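You operate a simulated robot arm through the tools that you are given. There is no shell and no other tool. Be economical: measure what you need, move in short steps, check, and stop when the job is done.

Carry out the task below with a simulated two-armed robot. There is one attempt and no reset: what you move stays moved.

TASK
Sand the rough patch off the wooden block and pad the spare trestle with it.
Fine: hold the block while sanding, put the black sanding block back, swing the keeper lever over the block. Set down upright: wooden block. What is to be rubbed or washed off counts as gone when no trace of it is left.
Where things are to end (x, y in the base frame): wooden block within 0.025 m of [0.46, 0.45].

The check looks at the end state, three seconds after you hand in, the way a careful person would. Anything else that was tipped, shoved, dropped, spilled or broken makes it a failure.

THE ROBOT
Two 7-joint arms with two-finger parallel grippers on one trunk, on a base that drives. Base frame: it is fixed to the floor where the robot stands at the start and does not move with it; the origin is under the middle of the robot, x ahead of it, y to its left, z up; the surface under the hand at the start is at about z = 0.82. Units: m, rad, N and s.
The left shoulder is at the start at [0.07, 0.134, 1.226], the right one opposite. With the tool pointing down near the work surface each hand reaches from about 0.1 to 0.64 m from the robot's upright axis, wherever it stands, measured 20 degrees to its own side. Places, roughly: beam adjuster knob [0.4, 0.3, 0.6]; beam lock lever [0.4, 0.6, 0.7]; keeper lever [0.5, 0.4, 0.9]; top of the trestle beam [0.5, 0.5, 0.8]. Payload 1.57 kg a hand.
The tool frame of a hand sits at the grasp point between the pads (the TCP): z along the fingers, y along the line on which they close. The tips reach 0.03 m beyond it. Largest opening 0.08 m; finger width 0.017, thickness 0.012; the body of the gripper, 0.04 by 0.082 m, starts 0.08 m behind the TCP.
Orientation is that of the tool frame in the base frame, as a unit quaternion [x, y, z, w]. With the fingers straight down and closing along the base's y, the tool's x points along the base's -x, its y along +y and its z along -z.

THE INTERFACE
- The arms move only by the tool nudge_tool. It takes "left_commands", "right_commands" or both (then of equal length, played together; a hand with none holds still); each is a list of rows, each a list of 7 numbers: the finger opening in m, from 0 to 0.08, then the shift along the base's x, y, z in m, then the turn, a rotation vector about the base's x, y, z in degrees. In form: [[hand, dx, dy, dz, ax, ay, az], ...]. A call has 1 to 10 rows; each row shifts and turns the commanded pose from where the row before left it. Each row takes 0.2 s and may step no farther than 0.05 m and 0.15 rad from the row before; otherwise, or with a gripper value out of range, the whole call is refused. A pose out of reach is approached as far as the arm can. The call stops where the force on the tool passes 40 N (or 10 N more than at its start, if that is more) or the arm is blocked; 0.2 s more then pass. The fingers move at their own pace (about 0.153 m/s each) and stop on an object; they squeeze with about 40 N. The grip force told is the motor's: it shows also when the fingers shut on nothing. Time passes only in rows, and 0.2 s behind the last, so rows that do not move let the fingers close. It gives the time, the measured TCP pose, the force on the tool (base axes), the opening and the grip force at its end, in the units of the frame above (readings bear some noise), with the torque about the TCP (base axes, N m) and any sound that the robot's microphone picked up.
- Cameras (640 x 400 px; columns grow to the right, rows downward): "scene" is now at [0.1301, -0.0127, 1.443]; the picture's right is [-0.18, -0.98, 0.00], its down [-0.68, 0.12, -0.72] and it looks along [0.71, -0.13, -0.70] (base axes); focal length 225 px, centre (320, 200). "left" rides on the left gripper at [0.072, 0.007, -0.122] in its tool frame; the picture's right is [-0.09, 1.00, 0.00], its down [-0.84, -0.08, -0.54] and it looks along [-0.54, -0.05, 0.84] (tool axes); focal length 238 px, centre (320, 200). "right" rides on the right gripper at [0.072, -0.007, -0.122] in its tool frame; the picture's right is [0.09, 1.00, 0.00], its down [-0.84, 0.08, -0.54] and it looks along [-0.54, 0.05, 0.84] (tool axes); focal length 238 px, centre (320, 200). There is no depth. A picture from a camera that has moved, and an enlarged one, comes with that camera's place and axes in the base frame and with its lens.
- grab_frame(camera): a new picture of that camera. It takes no simulated time.
- lift_body(by): slides the trunk up (or, below 0, down) by that many m; the arms and the scene camera ride with it, the base frame stays. It gives what a move gives, with no picture.
- roll_base(legs): drives the robot by 1 to 6 legs, each [ahead, left, turn to the left] in m, m and rad, along the robot's own axes; the way and the turn of a leg run together, so that a leg with both is an arc; at most 1.5 m and 3.142 rad a leg. The arms and the cameras ride along, it lands a little off, and it stops where it bumps. It gives what a move gives.
- turn_head(pan, tilt): turns the head with the scene camera to pan (to the left, within 1.501 rad either way) and tilt (down, from -0.506 to 1.204), counted from straight ahead of the robot. It gives what a move gives.
- inspect(camera, box): a new picture of the part [left, top, right, bottom] of that camera's present view, enlarged. It takes no simulated time.
- job_done(): hands the job in; it is judged then, once.

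Go step by step. Nothing tells you exact positions but the pictures and the camera data: compare them with the known pose of the tool, close in by small moves and look again before you grip or let go. The budget is 120 turns and 88 pictures, counting those below and the enlarged ones. Unless the task says otherwise, let go and move clear before handing in, and close with one line.

The tools are called as a command line: name --argument value ..., lists and objects as JSON in quotes. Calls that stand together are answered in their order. nudge_tool: Moves the arms, as the interface text tells. Its arguments: {"type":"object","properties":{"left_commands":{"type":"array","items":{"type":"array","items":{"type":"number"}}},"right_commands":{"type":"array","items":{"type":"array","items":{"type":"number"}}}},"required":[]} The other tools are called the same way: lift_body (by) slides the trunk up or down; roll_base (legs) drives the base; turn_head (pan, tilt) turns the head that bears the scene camera; grab_frame (camera) takes a picture; inspect (camera, box) takes an enlarged picture of a part of a camera's view; job_done () hands the job in.

At the start:

```text
time: 0.0
left_eef_pos: [0.4721, 0.258, 1.2101]
left_orientation: [0.0, 1.0, 0.001, 0.001]
left_ft_force: [-0.6, -0.3, -0.2]
left_wrist_torque: [-0.03, 0.01, -0.02]
left_width: 0.0798
left_grip_force: 0.0
right_eef_pos: [0.4182, -0.1624, 1.2138]
right_orientation: [0.0, 1.0, 0.001, 0.0]
right_ft_force: [-0.3, 1.0, 0.8]
right_wrist_torque: [0.04, 0.01, 0.01]
right_width: 0.0798
right_grip_force: 0.0
trunk travel left (down, up): [-0.8, 0.14]
robot x, y, heading: [-0.0015, -0.0037, -0.001]
head pan, tilt: [-0.18, 0.77]
```

scene: 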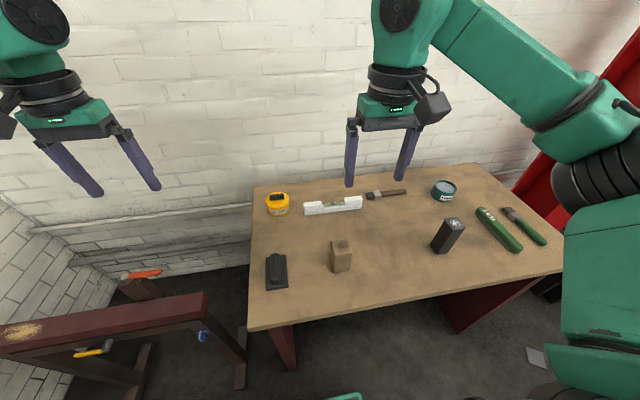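
right: 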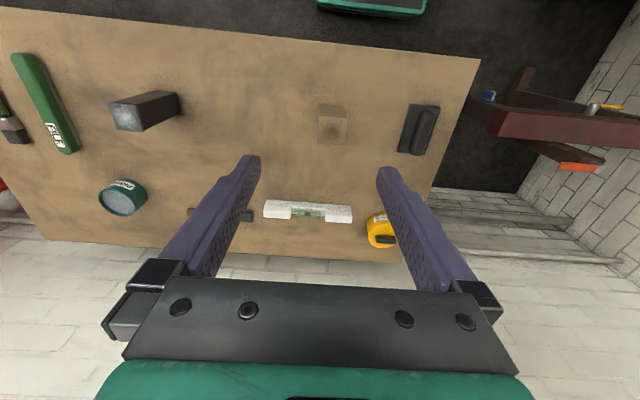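
left: 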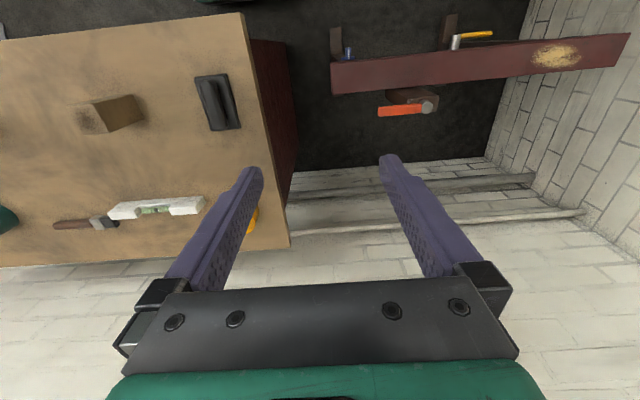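

I see the table with the wooden block, the black sanding block at its left edge, and the trestle further left with a red keeper lever, a yellow lock lever and a blue knob. I'll look closer at these first.

inspect --camera "scene" --box '[240, 180, 400, 300]'

turn_head --pan 0.75 --tilt 0.85

grab_frame --camera "scene"

inspect --camera "left" --box '[320, 0, 640, 200]'

```text
3.33 times, centred on (320, 240) of scene
camera zoom: at [0.1301, -0.0127, 1.443], right [-0.18, -0.98, 0.0], down [-0.68, 0.12, -0.72], along [0.71, -0.13, -0.7], focal length 750 px, centre (320, 67)
```

zoom: 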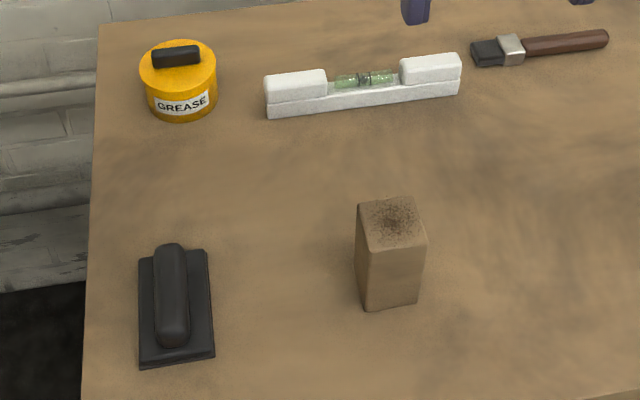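

```text
time: 1.2
left_eef_pos: [0.4733, 0.2576, 1.2106]
left_orientation: [0.0, 1.0, 0.0, 0.0]
left_ft_force: [0.4, -0.5, 0.0]
left_wrist_torque: [0.01, 0.0, -0.03]
left_width: 0.0803
left_grip_force: 0.0
right_eef_pos: [0.419, -0.164, 1.215]
right_orientation: [0.0, 1.0, -0.001, -0.001]
right_ft_force: [-0.1, 0.0, 0.6]
right_wrist_torque: [0.0, 0.03, -0.01]
right_width: 0.0799
right_grip_force: 0.1
trunk travel left (down, up): [-0.8, 0.14]
robot x, y, heading: [-0.0011, 0.0001, -0.005]
head pan, tilt: [0.75, 0.85]
```

```text
83 pictures are left
camera scene: at [0.1066, 0.0552, 1.4365], right [0.68, -0.73, 0.0], down [-0.55, -0.51, -0.66], along [0.48, 0.45, -0.75], focal length 225 px, centre (320, 200)
```

scene: 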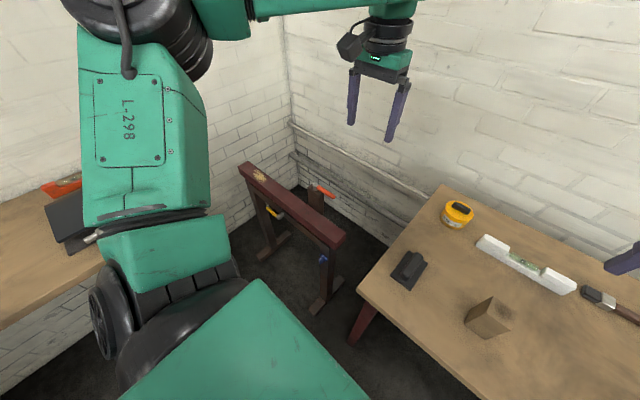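

```text
2.00 times, centred on (480, 100) of left
camera zoom: at [0.4014, 0.2645, 1.3306], right [0.09, 1.0, 0.0], down [0.84, -0.08, 0.54], along [0.54, -0.05, -0.84], focal length 477 px, centre (0, 400)
```

zoom: 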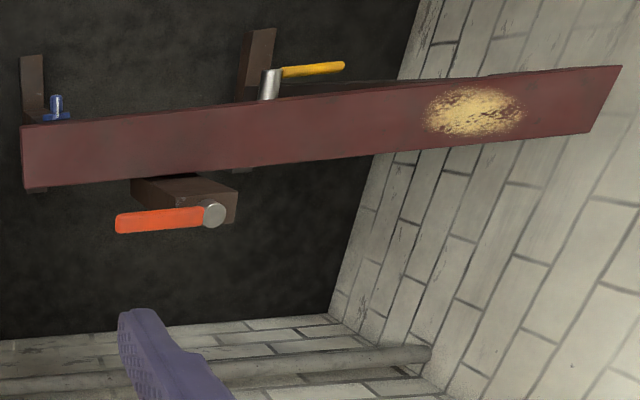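

The wooden block stands near (0.47, -0.135), top about z=0.92 with the rough patch on it. The sanding block lies near (0.48, 0.055). The left hand goes above the sanding block while the right hand yaws for a side grip on the wood.

nudge_tool --left_commands '[[0.08, 0.001, -0.02, -0.024, 0, 0, 0], [0.08, 0.001, -0.02, -0.024, 0, 0, 0], [0.08, 0.001, -0.02, -0.024, 0, 0, 0], [0.08, 0.001, -0.02, -0.024, 0, 0, 0], [0.08, 0.001, -0.02, -0.024, 0, 0, 0], [0.08, 0.001, -0.02, -0.024, 0, 0, 0], [0.08, 0.001, -0.02, -0.024, 0, 0, 0], [0.08, 0.001, -0.02, -0.024, 0, 0, 0], [0.08, 0, -0.02, -0.024, 0, 0, 0], [0.08, 0, -0.02, -0.024, 0, 0, 0]]' --right_commands '[[0.08, 0, -0.01, 0, 0, 0, -8.2], [0.08, 0, -0.01, 0, 0, 0, -8.2], [0.08, 0, -0.01, 0, 0, 0, -8.2], [0.08, 0, -0.01, 0, 0, 0, -8.2], [0.08, 0, -0.01, 0, 0, 0, -8.2], [0.08, 0, -0.01, 0, 0, 0, -8.2], [0.08, 0, -0.01, 0, 0, 0, -8.2], [0.08, 0, -0.01, 0, 0, 0, -8.2], [0.08, 0, -0.01, 0, 0, 0, -8.2], [0.08, 0, -0.01, 0, 0, 0, -8.2]]'

turn_head --pan 0.0 --tilt 0.85

grab_frame --camera "scene"

grab_frame --camera "left"

```text
time: 3.4
left_eef_pos: [0.4511, 0.0955, 0.986]
left_orientation: [0.0, 1.0, -0.001, 0.001]
left_ft_force: [0.2, -0.2, 0.2]
left_wrist_torque: [-0.02, 0.0, 0.04]
left_width: 0.08
left_grip_force: 0.1
left hand out of reach, approached as far as the arm can: row 8, 9, 10
right_eef_pos: [0.4178, -0.2637, 1.2129]
right_orientation: [0.658, 0.753, 0.0, -0.001]
right_ft_force: [0.8, 0.2, -0.2]
right_wrist_torque: [0.02, 0.02, -0.03]
right_width: 0.08
right_grip_force: 0.0
trunk travel left (down, up): [-0.8, 0.14]
robot x, y, heading: [-0.0018, -0.0031, -0.004]
head pan, tilt: [0.75, 0.85]
```

```text
time: 4.5
left_eef_pos: [0.452, 0.0972, 0.986]
left_orientation: [0.0, 1.0, -0.001, 0.0]
left_ft_force: [0.4, 0.2, -0.5]
left_wrist_torque: [-0.01, 0.01, -0.01]
left_width: 0.08
left_grip_force: 0.1
right_eef_pos: [0.418, -0.263, 1.2148]
right_orientation: [0.656, 0.755, 0.0, 0.0]
right_ft_force: [-0.1, -0.4, 0.3]
right_wrist_torque: [0.0, -0.01, 0.0]
right_width: 0.0798
right_grip_force: 0.0
trunk travel left (down, up): [-0.8, 0.14]
robot x, y, heading: [-0.0028, -0.0003, -0.002]
head pan, tilt: [0.0, 0.85]
```

```text
81 pictures are left
camera scene: at [0.1274, 0.0019, 1.4365], right [0.0, -1.0, 0.0], down [-0.75, 0.0, -0.66], along [0.66, 0.0, -0.75], focal length 225 px, centre (320, 200)
```

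scene: 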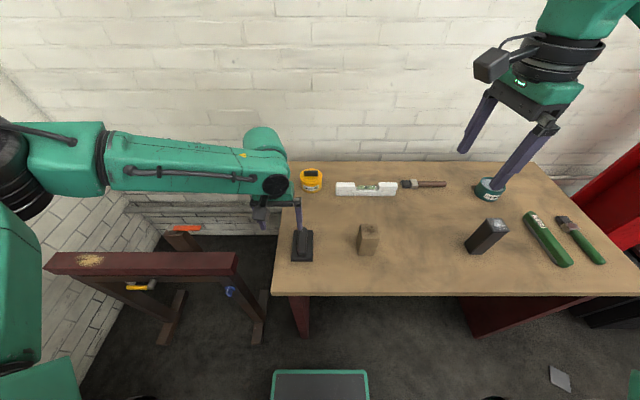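

```text
80 pictures are left
camera left: at [0.3798, 0.1032, 1.1068], right [0.09, 1.0, 0.0], down [0.84, -0.08, 0.54], along [0.54, -0.05, -0.84], focal length 238 px, centre (320, 200)
```

left: 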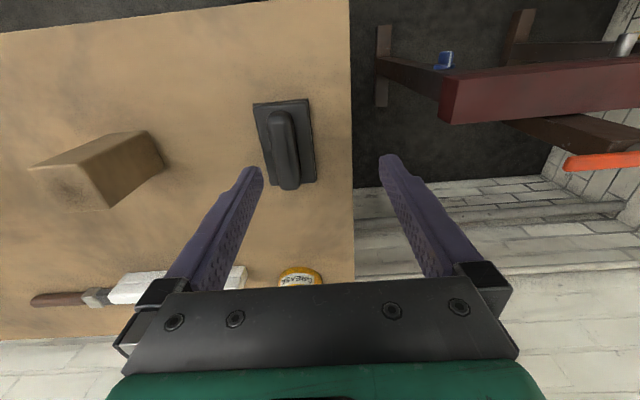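

The left arm can't reach that far inward, so I'll shift the base 0.15 m to the right. That puts the sanding block well inside the left arm's range.

roll_base --legs '[[0, -0.16, 0]]'

```text
time: 5.9
left_eef_pos: [0.4519, -0.0607, 0.9866]
left_orientation: [0.001, 1.0, -0.003, 0.001]
left_ft_force: [-0.6, 0.8, -0.7]
left_wrist_torque: [0.0, 0.02, -0.04]
left_width: 0.0799
left_grip_force: 0.1
right_eef_pos: [0.4182, -0.4206, 1.2165]
right_orientation: [0.656, 0.754, -0.001, 0.001]
right_ft_force: [0.2, -0.5, 0.3]
right_wrist_torque: [-0.04, 0.0, -0.01]
right_width: 0.0801
right_grip_force: 0.1
trunk travel left (down, up): [-0.8, 0.14]
robot x, y, heading: [0.0007, -0.1635, -0.002]
head pan, tilt: [0.0, 0.85]
```

Now the left hand goes over the sanding block, and the right hand tilts and comes down toward the wood from its right.

nudge_tool --left_commands '[[0.08, 0.003, 0.015, -0.002, 0, 0, 0], [0.08, 0.003, 0.015, -0.002, 0, 0, 0], [0.08, 0.003, 0.015, -0.002, 0, 0, 0], [0.08, 0.003, 0.015, -0.002, 0, 0, 0], [0.08, 0.003, 0.015, -0.008, 0, 0, 0], [0.08, 0.005, 0.015, -0.01, 0, 0, 0], [0.08, 0.005, 0.015, -0.01, 0, 0, 0], [0.08, 0.004, 0.011, -0.01, 0, 0, 0]]' --right_commands '[[0.08, 0.005, 0, -0.01, 0, 0, -8.2], [0.08, 0.005, 0.01, -0.01, 8.3, 0, 0], [0.08, 0.007, 0.02, -0.02, 8.3, 0, 0], [0.08, 0.007, 0.02, -0.02, 8.3, 0, 0], [0.08, 0.007, 0.02, -0.02, 8.3, 0, 0], [0.08, 0.007, 0.02, -0.03, 8.3, 0, 0], [0.08, 0.007, 0.02, -0.03, 8.3, 0, 0], [0.08, 0.006, 0.01, -0.03, 0, 0, 0]]'

grab_frame --camera "left"

grab_frame --camera "right"

grab_frame --camera "scene"

```text
time: 7.7
left_eef_pos: [0.4812, 0.0536, 0.9378]
left_orientation: [0.001, 1.0, -0.002, 0.001]
left_ft_force: [0.4, 0.0, 0.0]
left_wrist_torque: [0.0, 0.0, 0.01]
left_width: 0.0799
left_grip_force: 0.1
right_eef_pos: [0.4712, -0.3034, 1.0452]
right_orientation: [0.643, 0.64, 0.298, -0.298]
right_ft_force: [0.2, 0.1, 0.8]
right_wrist_torque: [-0.02, -0.02, 0.03]
right_width: 0.0802
right_grip_force: 0.1
trunk travel left (down, up): [-0.8, 0.14]
robot x, y, heading: [-0.0012, -0.1579, 0.004]
head pan, tilt: [0.0, 0.85]
```

```text
79 pictures are left
camera left: at [0.4095, 0.0601, 1.0592], right [0.09, 1.0, 0.0], down [0.84, -0.08, 0.54], along [0.54, -0.05, -0.84], focal length 238 px, centre (320, 200)
```

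left: 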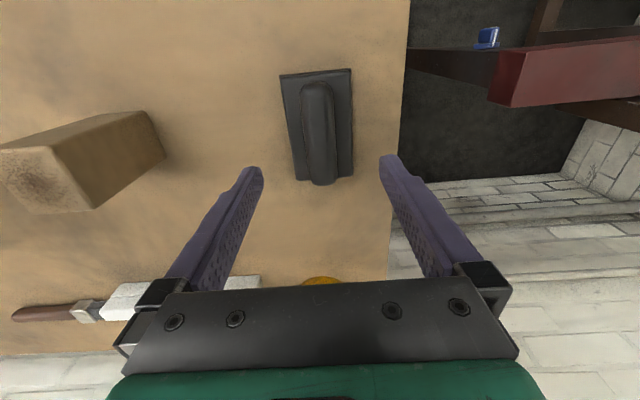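

```text
78 pictures are left
camera right: at [0.4638, -0.351, 1.1785], right [1.0, 0.06, 0.07], down [0.07, -0.95, -0.29], along [0.05, 0.29, -0.95], focal length 238 px, centre (320, 200)
```

right: 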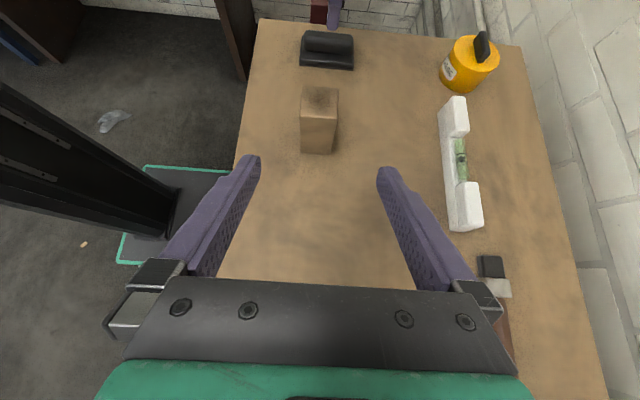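

```text
77 pictures are left
camera scene: at [0.1284, -0.1569, 1.4365], right [0.0, -1.0, 0.0], down [-0.75, 0.0, -0.66], along [0.66, 0.0, -0.75], focal length 225 px, centre (320, 200)
```

scene: 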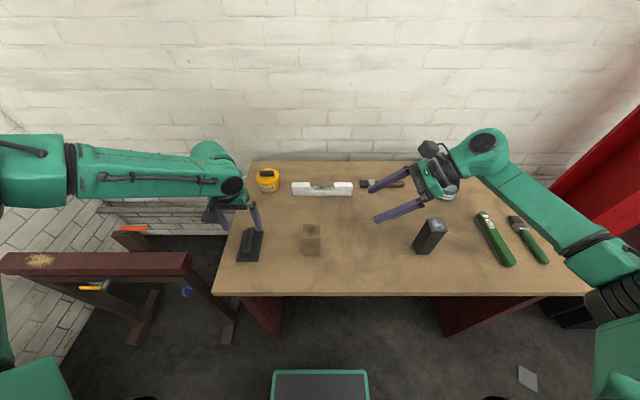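

The sanding block's handle centre is at about (0.478, 0.055) and aligned with x. I'll look closer to get its height.

inspect --camera "right" --box '[280, 10, 380, 80]'

inspect --camera "scene" --box '[220, 200, 340, 275]'

```text
5.71 times, centred on (330, 45) of right
camera zoom: at [0.4638, -0.351, 1.1785], right [1.0, 0.06, 0.07], down [0.07, -0.95, -0.29], along [0.05, 0.29, -0.95], focal length 1362 px, centre (263, 1086)
```

zoom: 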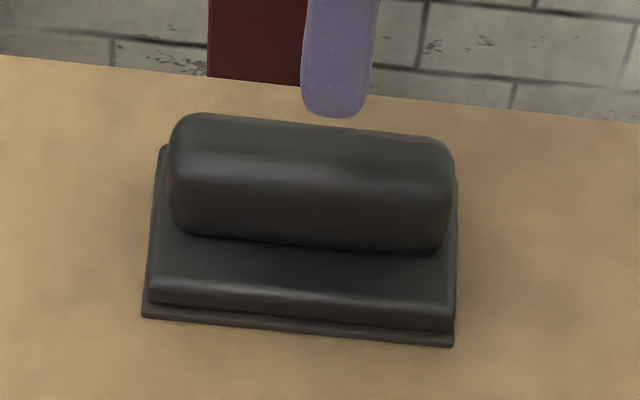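

```text
5.33 times, centred on (280, 238) of scene
camera zoom: at [0.1284, -0.1569, 1.4365], right [0.0, -1.0, 0.0], down [-0.75, 0.0, -0.66], along [0.66, 0.0, -0.75], focal length 1200 px, centre (533, 0)
```

zoom: 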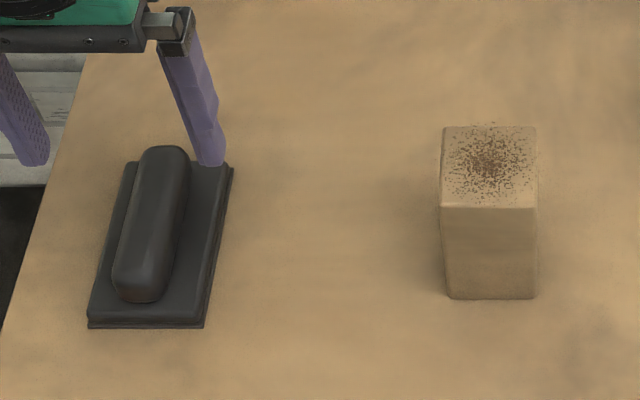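

Handle spans z≈0.835–0.865, so I'll grip it with TCP at 0.870. At the same time the right hand goes to its pre-grip point.

nudge_tool --left_commands '[[0.08, -0.003, 0.0015, -0.02, 0, 0, 0], [0.08, 0, 0, -0.02, 0, 0, 0], [0.08, 0, 0, -0.017, 0, 0, 0], [0.08, 0, 0, -0.01, 0, 0, 0], [0.0, 0, 0, 0, 0, 0, 0], [0.0, 0, 0, 0, 0, 0, 0], [0.0, 0, 0, 0, 0, 0, 0], [0.0, 0, 0, 0, 0, 0, 0]]' --right_commands '[[0.08, 0, 0.01, -0.018, 0, 0, 0], [0.08, 0, 0.01, -0.018, 0, 0, 0], [0.08, 0, 0.01, -0.018, 0, 0, 0], [0.08, 0, 0.01, -0.018, 0, 0, 0], [0.08, 0, 0.01, -0.018, 0, 0, 0], [0.08, 0, 0.01, -0.015, 0, 0, 0], [0.08, 0, 0.01, -0.005, 0, 0, 0], [0.08, 0, 0, 0, 0, 0, 0]]'

grab_frame --camera "right"

grab_frame --camera "left"

```text
time: 9.5
left_eef_pos: [0.4719, 0.0586, 0.8791]
left_orientation: [0.0, 1.0, -0.002, 0.003]
left_ft_force: [-0.1, 0.1, 0.7]
left_wrist_torque: [0.04, -0.02, 0.02]
left_width: 0.0273
left_grip_force: 37.4
left hand out of reach, approached as far as the arm can: row 3, 4
right_eef_pos: [0.4687, -0.2321, 0.9344]
right_orientation: [0.643, 0.64, 0.297, -0.299]
right_ft_force: [-0.5, 0.6, 0.2]
right_wrist_torque: [0.03, -0.01, 0.02]
right_width: 0.0797
right_grip_force: 0.1
trunk travel left (down, up): [-0.8, 0.14]
robot x, y, heading: [-0.0003, -0.1568, 0.002]
head pan, tilt: [0.0, 0.85]
```

```text
74 pictures are left
camera right: at [0.4618, -0.2802, 1.0684], right [1.0, 0.06, 0.07], down [0.07, -0.95, -0.29], along [0.05, 0.29, -0.95], focal length 238 px, centre (320, 200)
```

right: 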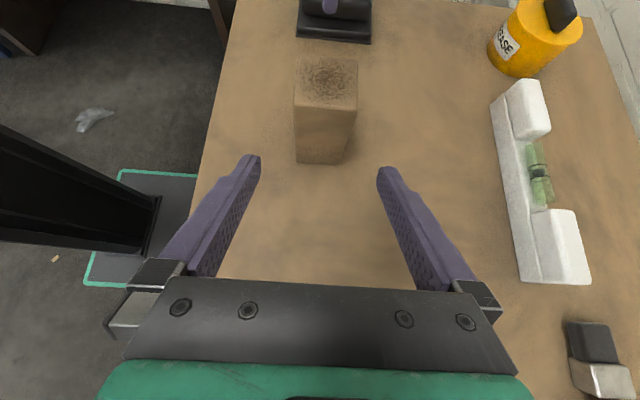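

```text
73 pictures are left
camera left: at [0.3989, 0.0645, 1.0004], right [0.09, 1.0, 0.0], down [0.84, -0.08, 0.54], along [0.54, -0.05, -0.84], focal length 238 px, centre (320, 200)
```

left: 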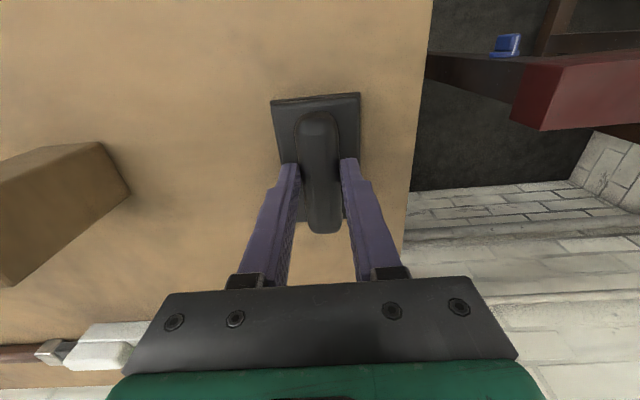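

The left hand gripped the handle but stalled a bit high at its reach limit. I'll let go, raise both hands and lower the trunk to get a better arm posture, then regrip deeper.

nudge_tool --left_commands '[[0.08, 0, 0, 0, 0, 0, 0], [0.08, 0, 0, 0, 0, 0, 0], [0.08, 0, 0, 0.03, 0, 0, 0], [0.08, 0, 0, 0.03, 0, 0, 0], [0.08, 0, 0, 0.04, 0, 0, 0], [0.08, 0, 0, 0.04, 0, 0, 0], [0.08, 0, 0, 0.04, 0, 0, 0], [0.08, 0, 0, 0.04, 0, 0, 0]]' --right_commands '[[0.08, 0, -0.005, 0.02, 0, 0, 0], [0.08, 0, -0.005, 0.02, 0, 0, 0], [0.08, 0, -0.005, 0.03, 0, 0, 0], [0.08, 0, -0.005, 0.03, 0, 0, 0], [0.08, 0, -0.01, 0.03, 0, 0, 0], [0.08, 0, -0.01, 0.03, 0, 0, 0], [0.08, 0, 0, 0.03, 0, 0, 0], [0.08, 0, 0, 0.03, 0, 0, 0]]'

lift_body --by -0.15

grab_frame --camera "scene"

```text
time: 11.3
left_eef_pos: [0.4687, 0.0585, 1.101]
left_orientation: [0.0, 1.0, -0.001, 0.001]
left_ft_force: [0.9, -0.7, 0.3]
left_wrist_torque: [-0.01, -0.02, -0.01]
left_width: 0.0801
left_grip_force: 0.0
right_eef_pos: [0.469, -0.2734, 1.1551]
right_orientation: [0.643, 0.64, 0.297, -0.299]
right_ft_force: [-0.2, -0.1, -0.6]
right_wrist_torque: [-0.01, 0.0, -0.02]
right_width: 0.0799
right_grip_force: 0.1
trunk travel left (down, up): [-0.8, 0.14]
robot x, y, heading: [-0.0005, -0.1573, 0.002]
head pan, tilt: [0.0, 0.85]
```

```text
time: 13.1
left_eef_pos: [0.4699, 0.0588, 0.9492]
left_orientation: [0.0, 1.0, 0.0, 0.001]
left_ft_force: [0.1, -0.5, -0.2]
left_wrist_torque: [0.0, -0.01, 0.04]
left_width: 0.0802
left_grip_force: 0.1
right_eef_pos: [0.4694, -0.2731, 1.0051]
right_orientation: [0.643, 0.64, 0.297, -0.299]
right_ft_force: [-0.8, 0.0, -0.1]
right_wrist_torque: [-0.03, 0.01, 0.01]
right_width: 0.0799
right_grip_force: 0.0
trunk travel left (down, up): [-0.65, 0.29]
robot x, y, heading: [0.0012, -0.1586, 0.001]
head pan, tilt: [0.0, 0.85]
```

```text
72 pictures are left
camera scene: at [0.1273, -0.1577, 1.2866], right [0.0, -1.0, 0.0], down [-0.75, 0.0, -0.66], along [0.66, 0.0, -0.75], focal length 225 px, centre (320, 200)
```

scene: 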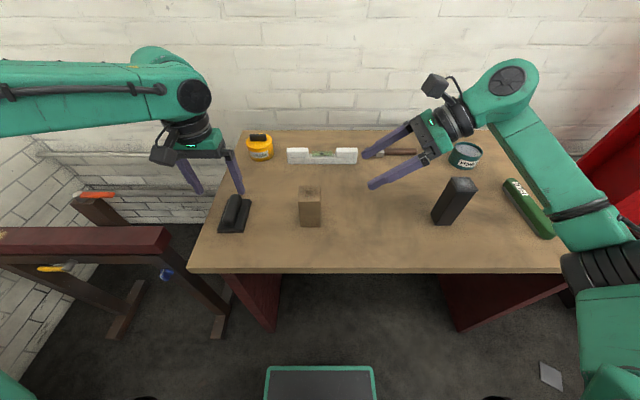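

The sanding block is unmoved. Now going down deeper onto its handle.

nudge_tool --left_commands '[[0.08, 0.004, 0, -0.02, 0, 0, 0], [0.08, 0.004, 0, -0.02, 0, 0, 0], [0.08, 0, 0, -0.02, 0, 0, 0], [0.08, 0, 0, -0.01, 0, 0, 0], [0.08, 0, 0, -0.009, 0, 0, 0], [0.08, 0, 0, 0, 0, 0, 0]]'

grab_frame --camera "left"

```text
time: 14.5
left_eef_pos: [0.4787, 0.0583, 0.8688]
left_orientation: [0.0, 1.0, 0.0, 0.001]
left_ft_force: [0.3, 0.1, 0.0]
left_wrist_torque: [0.01, 0.02, -0.01]
left_width: 0.08
left_grip_force: 0.1
right_eef_pos: [0.4691, -0.2731, 1.0044]
right_orientation: [0.643, 0.64, 0.297, -0.299]
right_ft_force: [0.2, 0.1, 1.0]
right_wrist_torque: [0.0, -0.02, 0.0]
right_width: 0.0798
right_grip_force: 0.0
trunk travel left (down, up): [-0.65, 0.29]
robot x, y, heading: [0.0011, -0.1599, 0.0]
head pan, tilt: [0.0, 0.85]
```

```text
71 pictures are left
camera left: at [0.406, 0.0647, 0.9906], right [0.09, 1.0, 0.0], down [0.84, -0.08, 0.54], along [0.54, -0.05, -0.84], focal length 238 px, centre (320, 200)
```

left: 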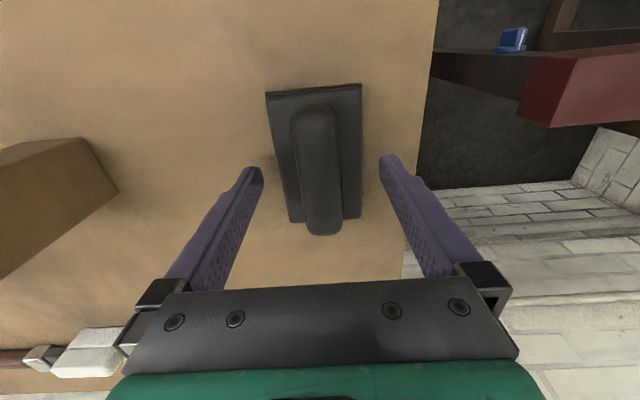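

Lined up well; gripping the sanding block and lifting it, while the right hand returns to its pre-grip point.

nudge_tool --left_commands '[[0.0, 0, 0, 0, 0, 0, 0], [0.0, 0, 0, 0, 0, 0, 0], [0.0, 0, 0, 0, 0, 0, 0], [0.0, 0, 0, 0, 0, 0, 0], [0.0, 0, 0, 0.02, 0, 0, 0], [0.0, 0, 0, 0.03, 0, 0, 0], [0.0, 0, 0, 0.04, 0, 0, 0], [0.0, 0, 0, 0.04, 0, 0, 0]]' --right_commands '[[0.08, 0, 0.01, -0.012, 0, 0, 0], [0.08, 0, 0.01, -0.012, 0, 0, 0], [0.08, 0, 0.01, -0.012, 0, 0, 0], [0.08, 0, 0.01, -0.012, 0, 0, 0], [0.08, 0, 0.005, -0.012, 0, 0, 0], [0.08, 0, 0, -0.01, 0, 0, 0], [0.08, 0, 0, 0, 0, 0, 0], [0.08, 0, 0, 0, 0, 0, 0]]'

grab_frame --camera "left"

grab_frame --camera "right"

```text
time: 16.3
left_eef_pos: [0.4754, 0.0574, 1.0007]
left_orientation: [0.001, 1.0, -0.001, 0.001]
left_ft_force: [0.0, -0.1, -0.3]
left_wrist_torque: [0.03, -0.01, 0.02]
left_width: 0.0271
left_grip_force: 37.7
right_eef_pos: [0.4684, -0.2291, 0.9326]
right_orientation: [0.643, 0.639, 0.298, -0.298]
right_ft_force: [0.0, 0.6, 0.0]
right_wrist_torque: [-0.01, 0.01, 0.01]
right_width: 0.0799
right_grip_force: 0.1
trunk travel left (down, up): [-0.65, 0.29]
robot x, y, heading: [-0.0043, -0.1573, -0.003]
head pan, tilt: [0.0, 0.85]
```

```text
70 pictures are left
camera left: at [0.4038, 0.0642, 1.1212], right [0.09, 1.0, 0.0], down [0.84, -0.08, 0.54], along [0.54, -0.05, -0.84], focal length 238 px, centre (320, 200)
```

left: 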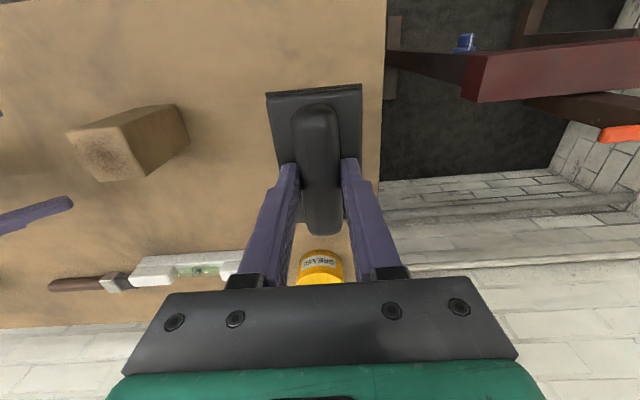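

```text
69 pictures are left
camera right: at [0.4619, -0.2772, 1.067], right [1.0, 0.06, 0.07], down [0.07, -0.95, -0.29], along [0.05, 0.29, -0.95], focal length 238 px, centre (320, 200)
```

right: 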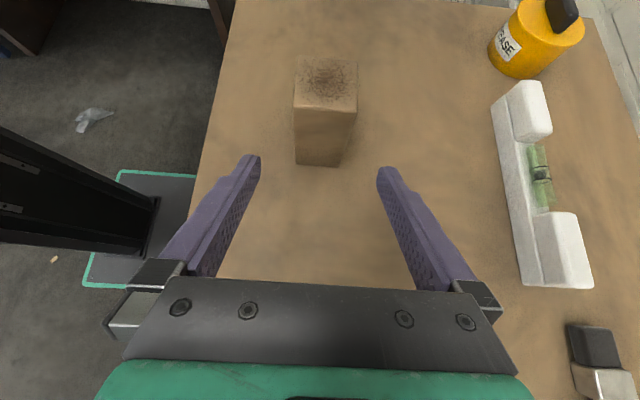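

Sanding block is held. I'll test whether the left hand reaches over the wooden block before the right hand takes hold.

nudge_tool --left_commands '[[0.0, 0, -0.019, 0.003, 0, 0, 0], [0.0, 0, -0.019, 0.003, 0, 0, 0], [0.0, 0, -0.019, 0.003, 0, 0, 0], [0.0, 0, -0.019, 0.003, 0, 0, 0], [0.0, 0, -0.019, 0.003, 0, 0, 0], [0.0, 0, -0.019, 0.0, 0, 0, 0], [0.0, 0, -0.019, 0.0, 0, 0, 0], [0.0, 0, -0.019, 0.0, 0, 0, 0], [0.0, 0, -0.019, 0, 0, 0, 0], [0.0, 0, -0.019, 0, 0, 0, 0]]'

grab_frame --camera "scene"

```text
time: 18.5
left_eef_pos: [0.4433, -0.0888, 1.0043]
left_orientation: [0.0, 1.0, -0.002, 0.001]
left_ft_force: [-0.8, -0.6, -1.3]
left_wrist_torque: [0.02, 0.04, 0.0]
left_width: 0.0271
left_grip_force: 37.8
left hand out of reach, approached as far as the arm can: row 7, 8, 9, 10
right_eef_pos: [0.4686, -0.2285, 0.9342]
right_orientation: [0.643, 0.64, 0.297, -0.298]
right_ft_force: [-0.2, -0.6, -0.3]
right_wrist_torque: [0.01, 0.02, -0.01]
right_width: 0.0796
right_grip_force: 0.0
trunk travel left (down, up): [-0.65, 0.29]
robot x, y, heading: [-0.0023, -0.1574, -0.001]
head pan, tilt: [0.0, 0.85]
```

```text
68 pictures are left
camera scene: at [0.1271, -0.1579, 1.2865], right [0.0, -1.0, 0.0], down [-0.75, 0.0, -0.66], along [0.66, 0.0, -0.75], focal length 225 px, centre (320, 200)
```

scene: 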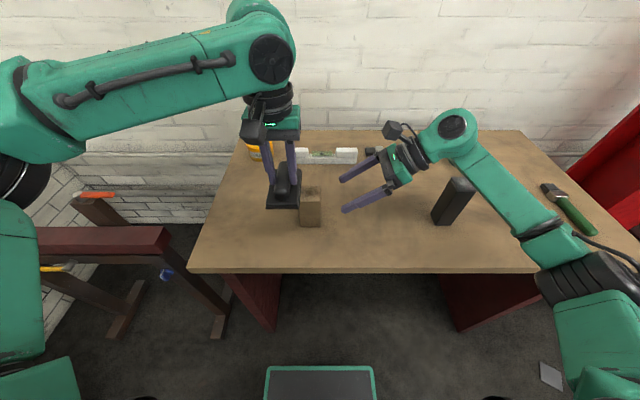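

The left arm's limit is about 0.09 m left of its midline, so the base must move another 0.13 m to the right. I'll raise the right hand first, to clear the dark block.

nudge_tool --right_commands '[[0.08, 0, -0.005, 0.03, 0, 0, 0], [0.08, 0, -0.005, 0.03, 0, 0, 0], [0.08, 0, 0, 0.03, 0, 0, 0], [0.08, 0, 0, 0.03, 0, 0, 0]]' --left_commands '[[0, 0, 0.03, 0.01, 0, 0, 0], [0, 0, 0.03, 0.01, 0, 0, 0], [0, 0, 0.02, 0.01, 0, 0, 0], [0, 0, 0, 0, 0, 0, 0]]'

roll_base --legs '[[0, -0.13, 0]]'

grab_frame --camera "scene"

```text
time: 19.5
left_eef_pos: [0.4439, -0.0089, 1.0361]
left_orientation: [0.0, 1.0, -0.002, 0.001]
left_ft_force: [0.1, -0.2, -1.5]
left_wrist_torque: [0.02, -0.01, -0.02]
left_width: 0.0273
left_grip_force: 38.3
right_eef_pos: [0.4691, -0.2381, 1.0542]
right_orientation: [0.643, 0.64, 0.297, -0.298]
right_ft_force: [0.4, -0.1, 0.8]
right_wrist_torque: [0.0, -0.01, -0.01]
right_width: 0.0801
right_grip_force: 0.1
trunk travel left (down, up): [-0.65, 0.29]
robot x, y, heading: [0.0014, -0.1622, 0.001]
head pan, tilt: [0.0, 0.85]
```

```text
time: 20.8
left_eef_pos: [0.4452, -0.1379, 1.0354]
left_orientation: [0.001, 1.0, -0.002, 0.0]
left_ft_force: [-1.0, -0.4, -0.6]
left_wrist_torque: [-0.03, 0.01, 0.0]
left_width: 0.027
left_grip_force: 37.7
right_eef_pos: [0.4674, -0.3684, 1.0538]
right_orientation: [0.645, 0.639, 0.297, -0.297]
right_ft_force: [0.0, 0.2, -0.5]
right_wrist_torque: [0.03, 0.01, 0.01]
right_width: 0.0801
right_grip_force: 0.1
trunk travel left (down, up): [-0.65, 0.29]
robot x, y, heading: [0.0001, -0.2887, -0.009]
head pan, tilt: [0.0, 0.85]
```

```text
67 pictures are left
camera scene: at [0.1273, -0.2867, 1.2865], right [0.0, -1.0, 0.0], down [-0.75, 0.0, -0.66], along [0.66, 0.0, -0.75], focal length 225 px, centre (320, 200)
```

scene: 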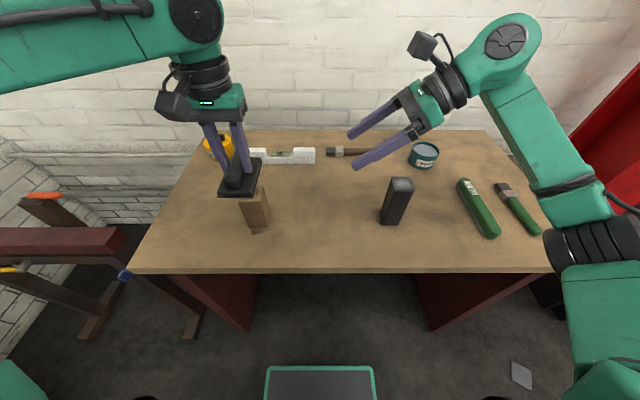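

The left hand now sits over the wood. I'll shift it aside slightly and bring the right hand, tilted 10° flatter, to the pre-grip point.

nudge_tool --right_commands '[[0.08, 0, 0.02, -0.005, 5, 0, 0], [0.08, 0.002, 0.02, -0.005, 5, 0, 0], [0.08, 0, 0.02, -0.005, 0, 0, 0], [0.08, 0, 0.02, -0.01, 0, 0, 0], [0.08, 0, 0.02, -0.02, 0, 0, 0], [0.08, 0, 0.02, -0.02, 0, 0, 0], [0.08, 0, 0.014, -0.025, 0, 0, 0], [0.08, 0, 0, -0.025, 0, 0, 0], [0.08, 0, 0, -0.025, 0, 0, 0], [0.08, 0, 0, -0.004, 0, 0, 0]]' --left_commands '[[0, 0.004, 0.02, 0.01, 0, 0, 0], [0, 0.004, 0.02, 0.01, 0, 0, 0], [0, 0.004, 0.02, 0.01, 0, 0, 0], [0, 0.004, 0.01, 0, 0, 0, 0], [0, 0.004, 0, 0, 0, 0, 0], [0, 0.004, 0, 0, 0, 0, 0], [0, 0, 0, 0, 0, 0, 0], [0, 0, 0, 0, 0, 0, 0], [0, 0, 0, 0, 0, 0, 0], [0, 0, 0, 0, 0, 0, 0]]'

grab_frame --camera "right"

grab_frame --camera "scene"

```text
time: 23.0
left_eef_pos: [0.4509, -0.0663, 1.0738]
left_orientation: [0.002, 1.0, -0.002, 0.009]
left_ft_force: [0.2, 0.1, -2.1]
left_wrist_torque: [-0.02, 0.03, -0.03]
left_width: 0.0271
left_grip_force: 37.8
right_eef_pos: [0.4586, -0.2357, 0.9322]
right_orientation: [0.609, 0.615, 0.367, -0.34]
right_ft_force: [-0.2, -0.1, 0.1]
right_wrist_torque: [0.01, -0.01, 0.02]
right_width: 0.08
right_grip_force: 0.0
trunk travel left (down, up): [-0.65, 0.29]
robot x, y, heading: [-0.0, -0.2874, -0.004]
head pan, tilt: [0.0, 0.85]
```

```text
66 pictures are left
camera right: at [0.4465, -0.306, 1.0543], right [0.99, 0.04, 0.12], down [0.09, -0.89, -0.45], along [0.09, 0.46, -0.88], focal length 238 px, centre (320, 200)
```

right: 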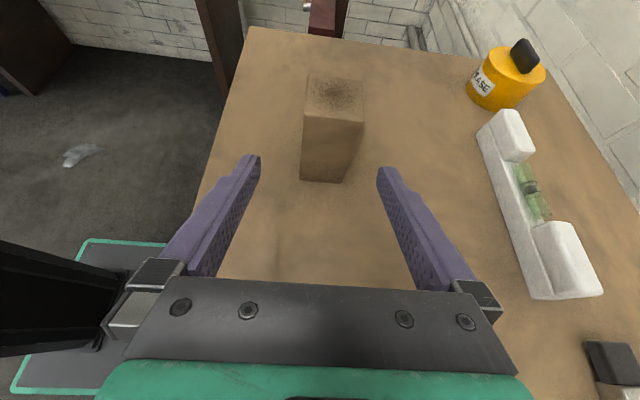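

```text
65 pictures are left
camera scene: at [0.1065, -0.2847, 1.2902], right [-0.01, -1.0, 0.0], down [-0.74, 0.0, -0.67], along [0.67, -0.01, -0.74], focal length 225 px, centre (320, 200)
```

scene: 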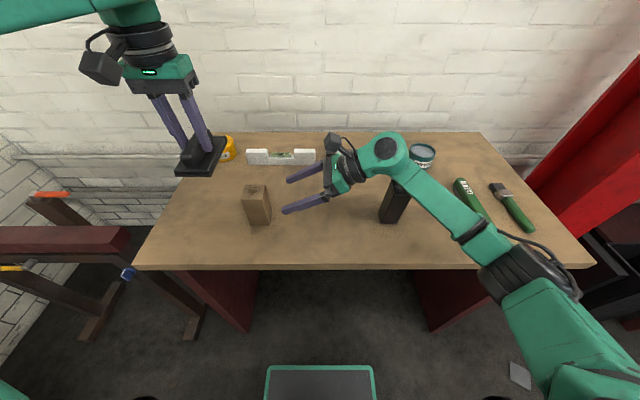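

The robot body has tilted slightly, so the right forearm is probably pressing on the table edge or the dark block. I'll raise the right hand straight back up and check.

nudge_tool --right_commands '[[0.08, 0, 0, 0.025, 0, 0, 0], [0.08, 0, 0, 0.025, 0, 0, 0], [0.08, 0, 0, 0.025, 0, 0, 0], [0.08, 0, -0.01, 0.025, 0, 0, 0], [0.08, 0, -0.02, 0.02, 0, 0, 0]]'

grab_frame --camera "scene"

```text
time: 24.2
left_eef_pos: [0.4674, -0.0685, 1.0662]
left_orientation: [0.002, 1.0, -0.001, 0.001]
left_ft_force: [-0.5, 0.2, -1.7]
left_wrist_torque: [0.0, 0.0, -0.02]
left_width: 0.0273
left_grip_force: 37.9
right_eef_pos: [0.4703, -0.2673, 1.0292]
right_orientation: [0.615, 0.611, 0.352, -0.353]
right_ft_force: [0.2, -0.2, 0.3]
right_wrist_torque: [-0.01, 0.0, -0.02]
right_width: 0.0801
right_grip_force: 0.1
trunk travel left (down, up): [-0.65, 0.29]
robot x, y, heading: [-0.0002, -0.2876, -0.005]
head pan, tilt: [0.0, 0.85]
```

```text
64 pictures are left
camera scene: at [0.1259, -0.2882, 1.2866], right [0.0, -1.0, 0.0], down [-0.75, 0.0, -0.66], along [0.66, 0.0, -0.75], focal length 225 px, centre (320, 200)
```

scene: 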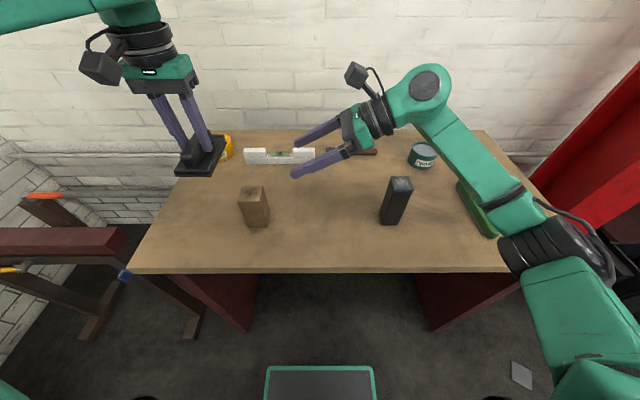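

Nothing moved and the robot is level again; the right elbow was too low. I'll raise the trunk by 0.1 and retry with the steeper hand tilt.

lift_body --by 0.1

nudge_tool --right_commands '[[0.08, 0, 0.005, -0.02, -5, 0, 0], [0.08, 0, 0.01, -0.03, -5, 0, 0], [0.08, 0, 0.01, -0.03, 0, 0, 0], [0.08, 0, 0, -0.03, 0, 0, 0], [0.08, 0, 0, -0.03, 0, 0, 0], [0.08, 0, 0, -0.03, 0, 0, 0], [0.08, 0, 0, -0.025, 0, 0, 0]]' --left_commands '[[0, 0, -0.01, -0.02, 0, 0, 0], [0, 0, -0.01, -0.02, 0, 0, 0], [0, 0, -0.01, -0.02, 0, 0, 0], [0, 0, -0.01, -0.02, 0, 0, 0], [0, 0, -0.01, -0.02, 0, 0, 0], [0, 0, -0.01, -0.02, 0, 0, 0], [0, 0, -0.006, -0.02, 0, 0, 0]]'

grab_frame --camera "scene"

```text
time: 25.5
left_eef_pos: [0.4691, -0.0693, 1.1647]
left_orientation: [0.002, 1.0, -0.002, 0.001]
left_ft_force: [0.5, 0.1, -1.4]
left_wrist_torque: [0.02, -0.01, 0.02]
left_width: 0.027
left_grip_force: 37.8
right_eef_pos: [0.4704, -0.2654, 1.1289]
right_orientation: [0.615, 0.61, 0.353, -0.353]
right_ft_force: [0.8, 0.6, 0.5]
right_wrist_torque: [-0.02, 0.02, -0.02]
right_width: 0.08
right_grip_force: 0.2
trunk travel left (down, up): [-0.75, 0.19]
robot x, y, heading: [0.0002, -0.2881, -0.001]
head pan, tilt: [0.0, 0.85]
```

```text
time: 27.1
left_eef_pos: [0.4698, -0.1339, 1.0238]
left_orientation: [0.001, 1.0, -0.001, 0.002]
left_ft_force: [0.2, -1.2, -0.7]
left_wrist_torque: [0.02, 0.04, -0.05]
left_width: 0.0273
left_grip_force: 38.0
right_eef_pos: [0.4694, -0.243, 0.934]
right_orientation: [0.644, 0.639, 0.298, -0.298]
right_ft_force: [0.0, 0.1, 0.6]
right_wrist_torque: [-0.03, 0.02, -0.01]
right_width: 0.08
right_grip_force: 0.1
trunk travel left (down, up): [-0.75, 0.19]
robot x, y, heading: [-0.002, -0.2875, 0.003]
head pan, tilt: [0.0, 0.85]
```

```text
63 pictures are left
camera scene: at [0.1279, -0.288, 1.3865], right [0.0, -1.0, 0.0], down [-0.75, 0.0, -0.66], along [0.66, 0.0, -0.75], focal length 225 px, centre (320, 200)
```

scene: 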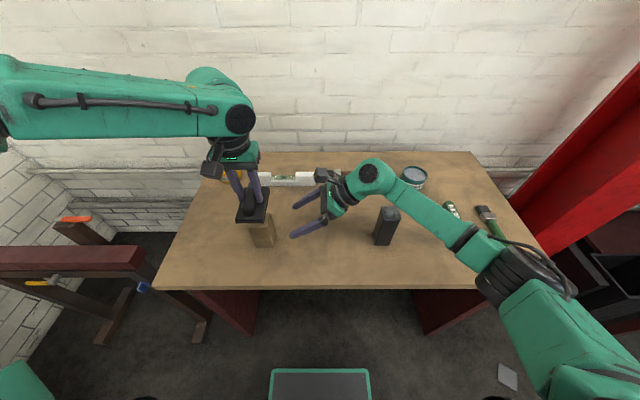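

Both hands reach with no tilt. Advancing the right hand along its fingers around the block, in stages.

nudge_tool --right_commands '[[0.08, 0, 0.012, -0.01, 0, 0, 0], [0.08, 0, 0.012, -0.01, 0, 0, 0], [0.08, 0, 0.012, -0.01, 0, 0, 0], [0.08, 0, 0.012, -0.01, 0, 0, 0]]' --left_commands '[[0, 0, 0.01, 0.01, 0, 0, 0], [0, 0, 0.01, 0.01, 0, 0, 0], [0, 0, 0.01, 0.01, 0, 0, 0], [0, 0, 0, 0, 0, 0, 0]]'

grab_frame --camera "scene"

grab_frame --camera "right"

```text
time: 28.1
left_eef_pos: [0.4692, -0.103, 1.0548]
left_orientation: [0.002, 1.0, -0.002, 0.001]
left_ft_force: [0.8, -0.4, -1.2]
left_wrist_torque: [0.03, 0.02, 0.02]
left_width: 0.0273
left_grip_force: 37.3
right_eef_pos: [0.4708, -0.1909, 0.8927]
right_orientation: [0.644, 0.639, 0.297, -0.298]
right_ft_force: [0.0, 0.1, -0.7]
right_wrist_torque: [0.01, 0.0, -0.01]
right_width: 0.0801
right_grip_force: 0.0
trunk travel left (down, up): [-0.75, 0.19]
robot x, y, heading: [-0.0031, -0.2926, -0.008]
head pan, tilt: [0.0, 0.85]
```

```text
62 pictures are left
camera scene: at [0.1277, -0.2872, 1.3864], right [0.0, -1.0, 0.0], down [-0.75, 0.0, -0.66], along [0.66, 0.0, -0.75], focal length 225 px, centre (320, 200)
```

scene: 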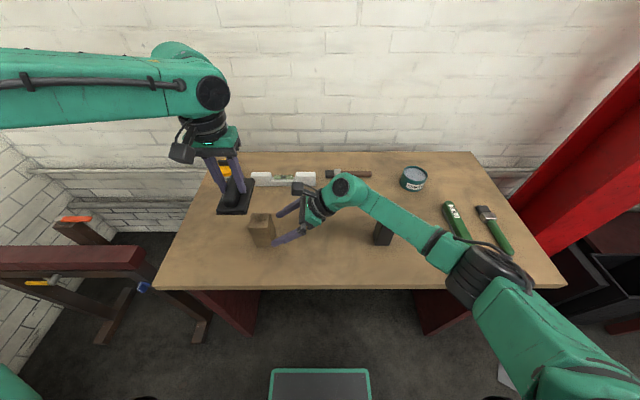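

```text
61 pictures are left
camera right: at [0.4639, -0.2392, 1.026], right [1.0, 0.05, 0.07], down [0.07, -0.95, -0.29], along [0.05, 0.29, -0.96], focal length 238 px, centre (320, 200)
```

right: 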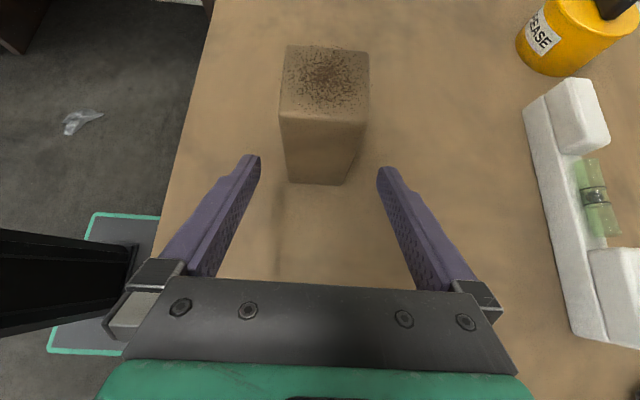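

Lined up, no tilt. Going the last few centimetres and closing gently on the block.

nudge_tool --right_commands '[[0.08, 0, 0.013, -0.009, 0, 0, 0], [0.08, 0, 0.013, -0.009, 0, 0, 0], [0.08, 0, 0.012, -0.008, 0, 0, 0], [0.08, 0, 0, 0, 0, 0, 0]]'

grab_frame --camera "right"

grab_frame --camera "scene"

```text
time: 29.1
left_eef_pos: [0.4681, -0.1041, 1.0542]
left_orientation: [0.002, 1.0, -0.002, 0.0]
left_ft_force: [-1.2, -0.2, -1.2]
left_wrist_torque: [0.02, 0.02, -0.02]
left_width: 0.0272
left_grip_force: 38.0
right_eef_pos: [0.471, -0.1538, 0.8679]
right_orientation: [0.644, 0.639, 0.298, -0.298]
right_ft_force: [0.3, 0.3, 0.9]
right_wrist_torque: [-0.03, 0.02, 0.01]
right_width: 0.08
right_grip_force: 0.1
trunk travel left (down, up): [-0.75, 0.19]
robot x, y, heading: [0.0001, -0.2893, -0.005]
head pan, tilt: [0.0, 0.85]
```

```text
60 pictures are left
camera right: at [0.4644, -0.2022, 1.0017], right [1.0, 0.05, 0.07], down [0.07, -0.95, -0.29], along [0.05, 0.29, -0.95], focal length 238 px, centre (320, 200)
```

right: 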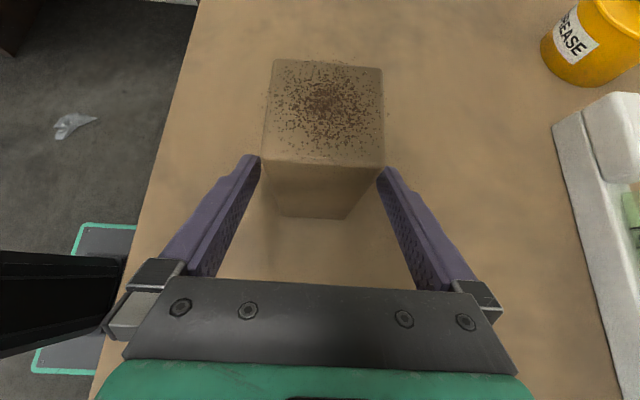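

```text
59 pictures are left
camera scene: at [0.1273, -0.2879, 1.3865], right [0.0, -1.0, 0.0], down [-0.75, 0.0, -0.66], along [0.66, 0.0, -0.75], focal length 225 px, centre (320, 200)
```

scene: 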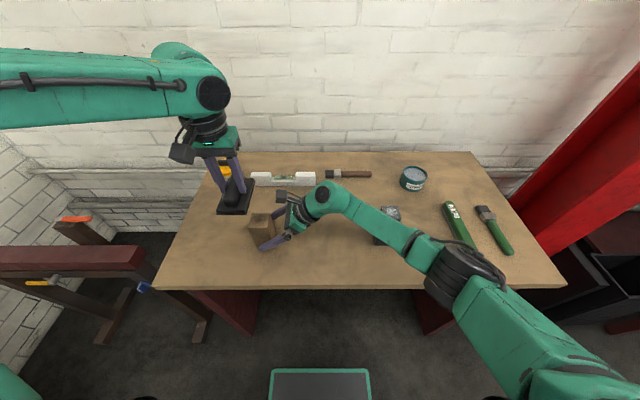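

The fingers straddle the block. A little further in, then close.

nudge_tool --right_commands '[[0.08, 0, 0.008, -0.006, 0, 0, 0], [0.05, 0, 0, 0, 0, 0, 0], [0.03, 0, 0, 0, 0, 0, 0], [0.02, 0, 0, 0, 0, 0, 0], [0.02, 0, 0, 0, 0, 0, 0]]' --left_commands '[[0, 0, -0.01, -0.01, 0, 0, 0], [0, 0, -0.01, -0.01, 0, 0, 0], [0, 0, -0.006, -0.01, 0, 0, 0], [0, 0, 0, -0.01, 0, 0, 0], [0, 0, 0, -0.01, 0, 0, 0]]'

grab_frame --camera "right"

grab_frame --camera "left"

```text
time: 30.3
left_eef_pos: [0.4689, -0.1304, 1.0061]
left_orientation: [0.002, 1.0, -0.001, 0.001]
left_ft_force: [0.3, -0.2, -1.1]
left_wrist_torque: [-0.05, 0.0, 0.01]
left_width: 0.0271
left_grip_force: 37.8
right_eef_pos: [0.4714, -0.1479, 0.8626]
right_orientation: [0.645, 0.639, 0.297, -0.297]
right_ft_force: [-0.2, -0.5, -0.2]
right_wrist_torque: [-0.06, -0.02, 0.0]
right_width: 0.0496
right_grip_force: 40.1
trunk travel left (down, up): [-0.75, 0.19]
robot x, y, heading: [-0.0001, -0.29, -0.004]
head pan, tilt: [0.0, 0.85]
```

```text
58 pictures are left
camera right: at [0.4647, -0.1948, 0.9959], right [1.0, 0.05, 0.07], down [0.07, -0.95, -0.29], along [0.05, 0.29, -0.96], focal length 238 px, centre (320, 200)
```

right: 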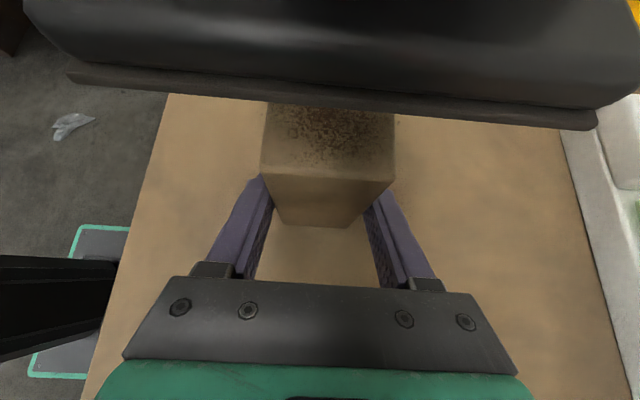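

```text
57 pictures are left
camera left: at [0.3967, -0.1236, 1.1264], right [0.1, 1.0, 0.0], down [0.84, -0.08, 0.54], along [0.54, -0.05, -0.84], focal length 238 px, centre (320, 200)
```

left: 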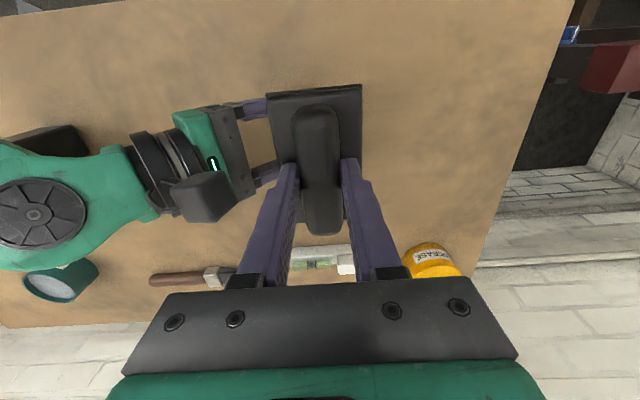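

Block held (0.05 m wide). Now lowering the sanding block onto the top in small steps.

nudge_tool --left_commands '[[0, 0, -0.002, -0.015, 0, 0, 0], [0, 0, 0, -0.012, 0, 0, 0], [0, 0, 0, -0.005, 0, 0, 0], [0, 0, 0, -0.004, 0, 0, 0]]'

```text
time: 31.3
left_eef_pos: [0.4679, -0.1332, 0.9697]
left_orientation: [0.002, 1.0, -0.002, 0.002]
left_ft_force: [-2.8, -0.4, 14.1]
left_wrist_torque: [0.11, 0.36, -0.02]
left_width: 0.027
left_grip_force: 38.2
right_eef_pos: [0.4713, -0.1471, 0.8621]
right_orientation: [0.644, 0.639, 0.298, -0.297]
right_ft_force: [4.7, 2.8, -6.0]
right_wrist_torque: [0.08, -0.05, -0.12]
right_width: 0.0496
right_grip_force: 40.3
trunk travel left (down, up): [-0.75, 0.19]
robot x, y, heading: [-0.0, -0.2896, -0.0]
head pan, tilt: [0.0, 0.85]
```

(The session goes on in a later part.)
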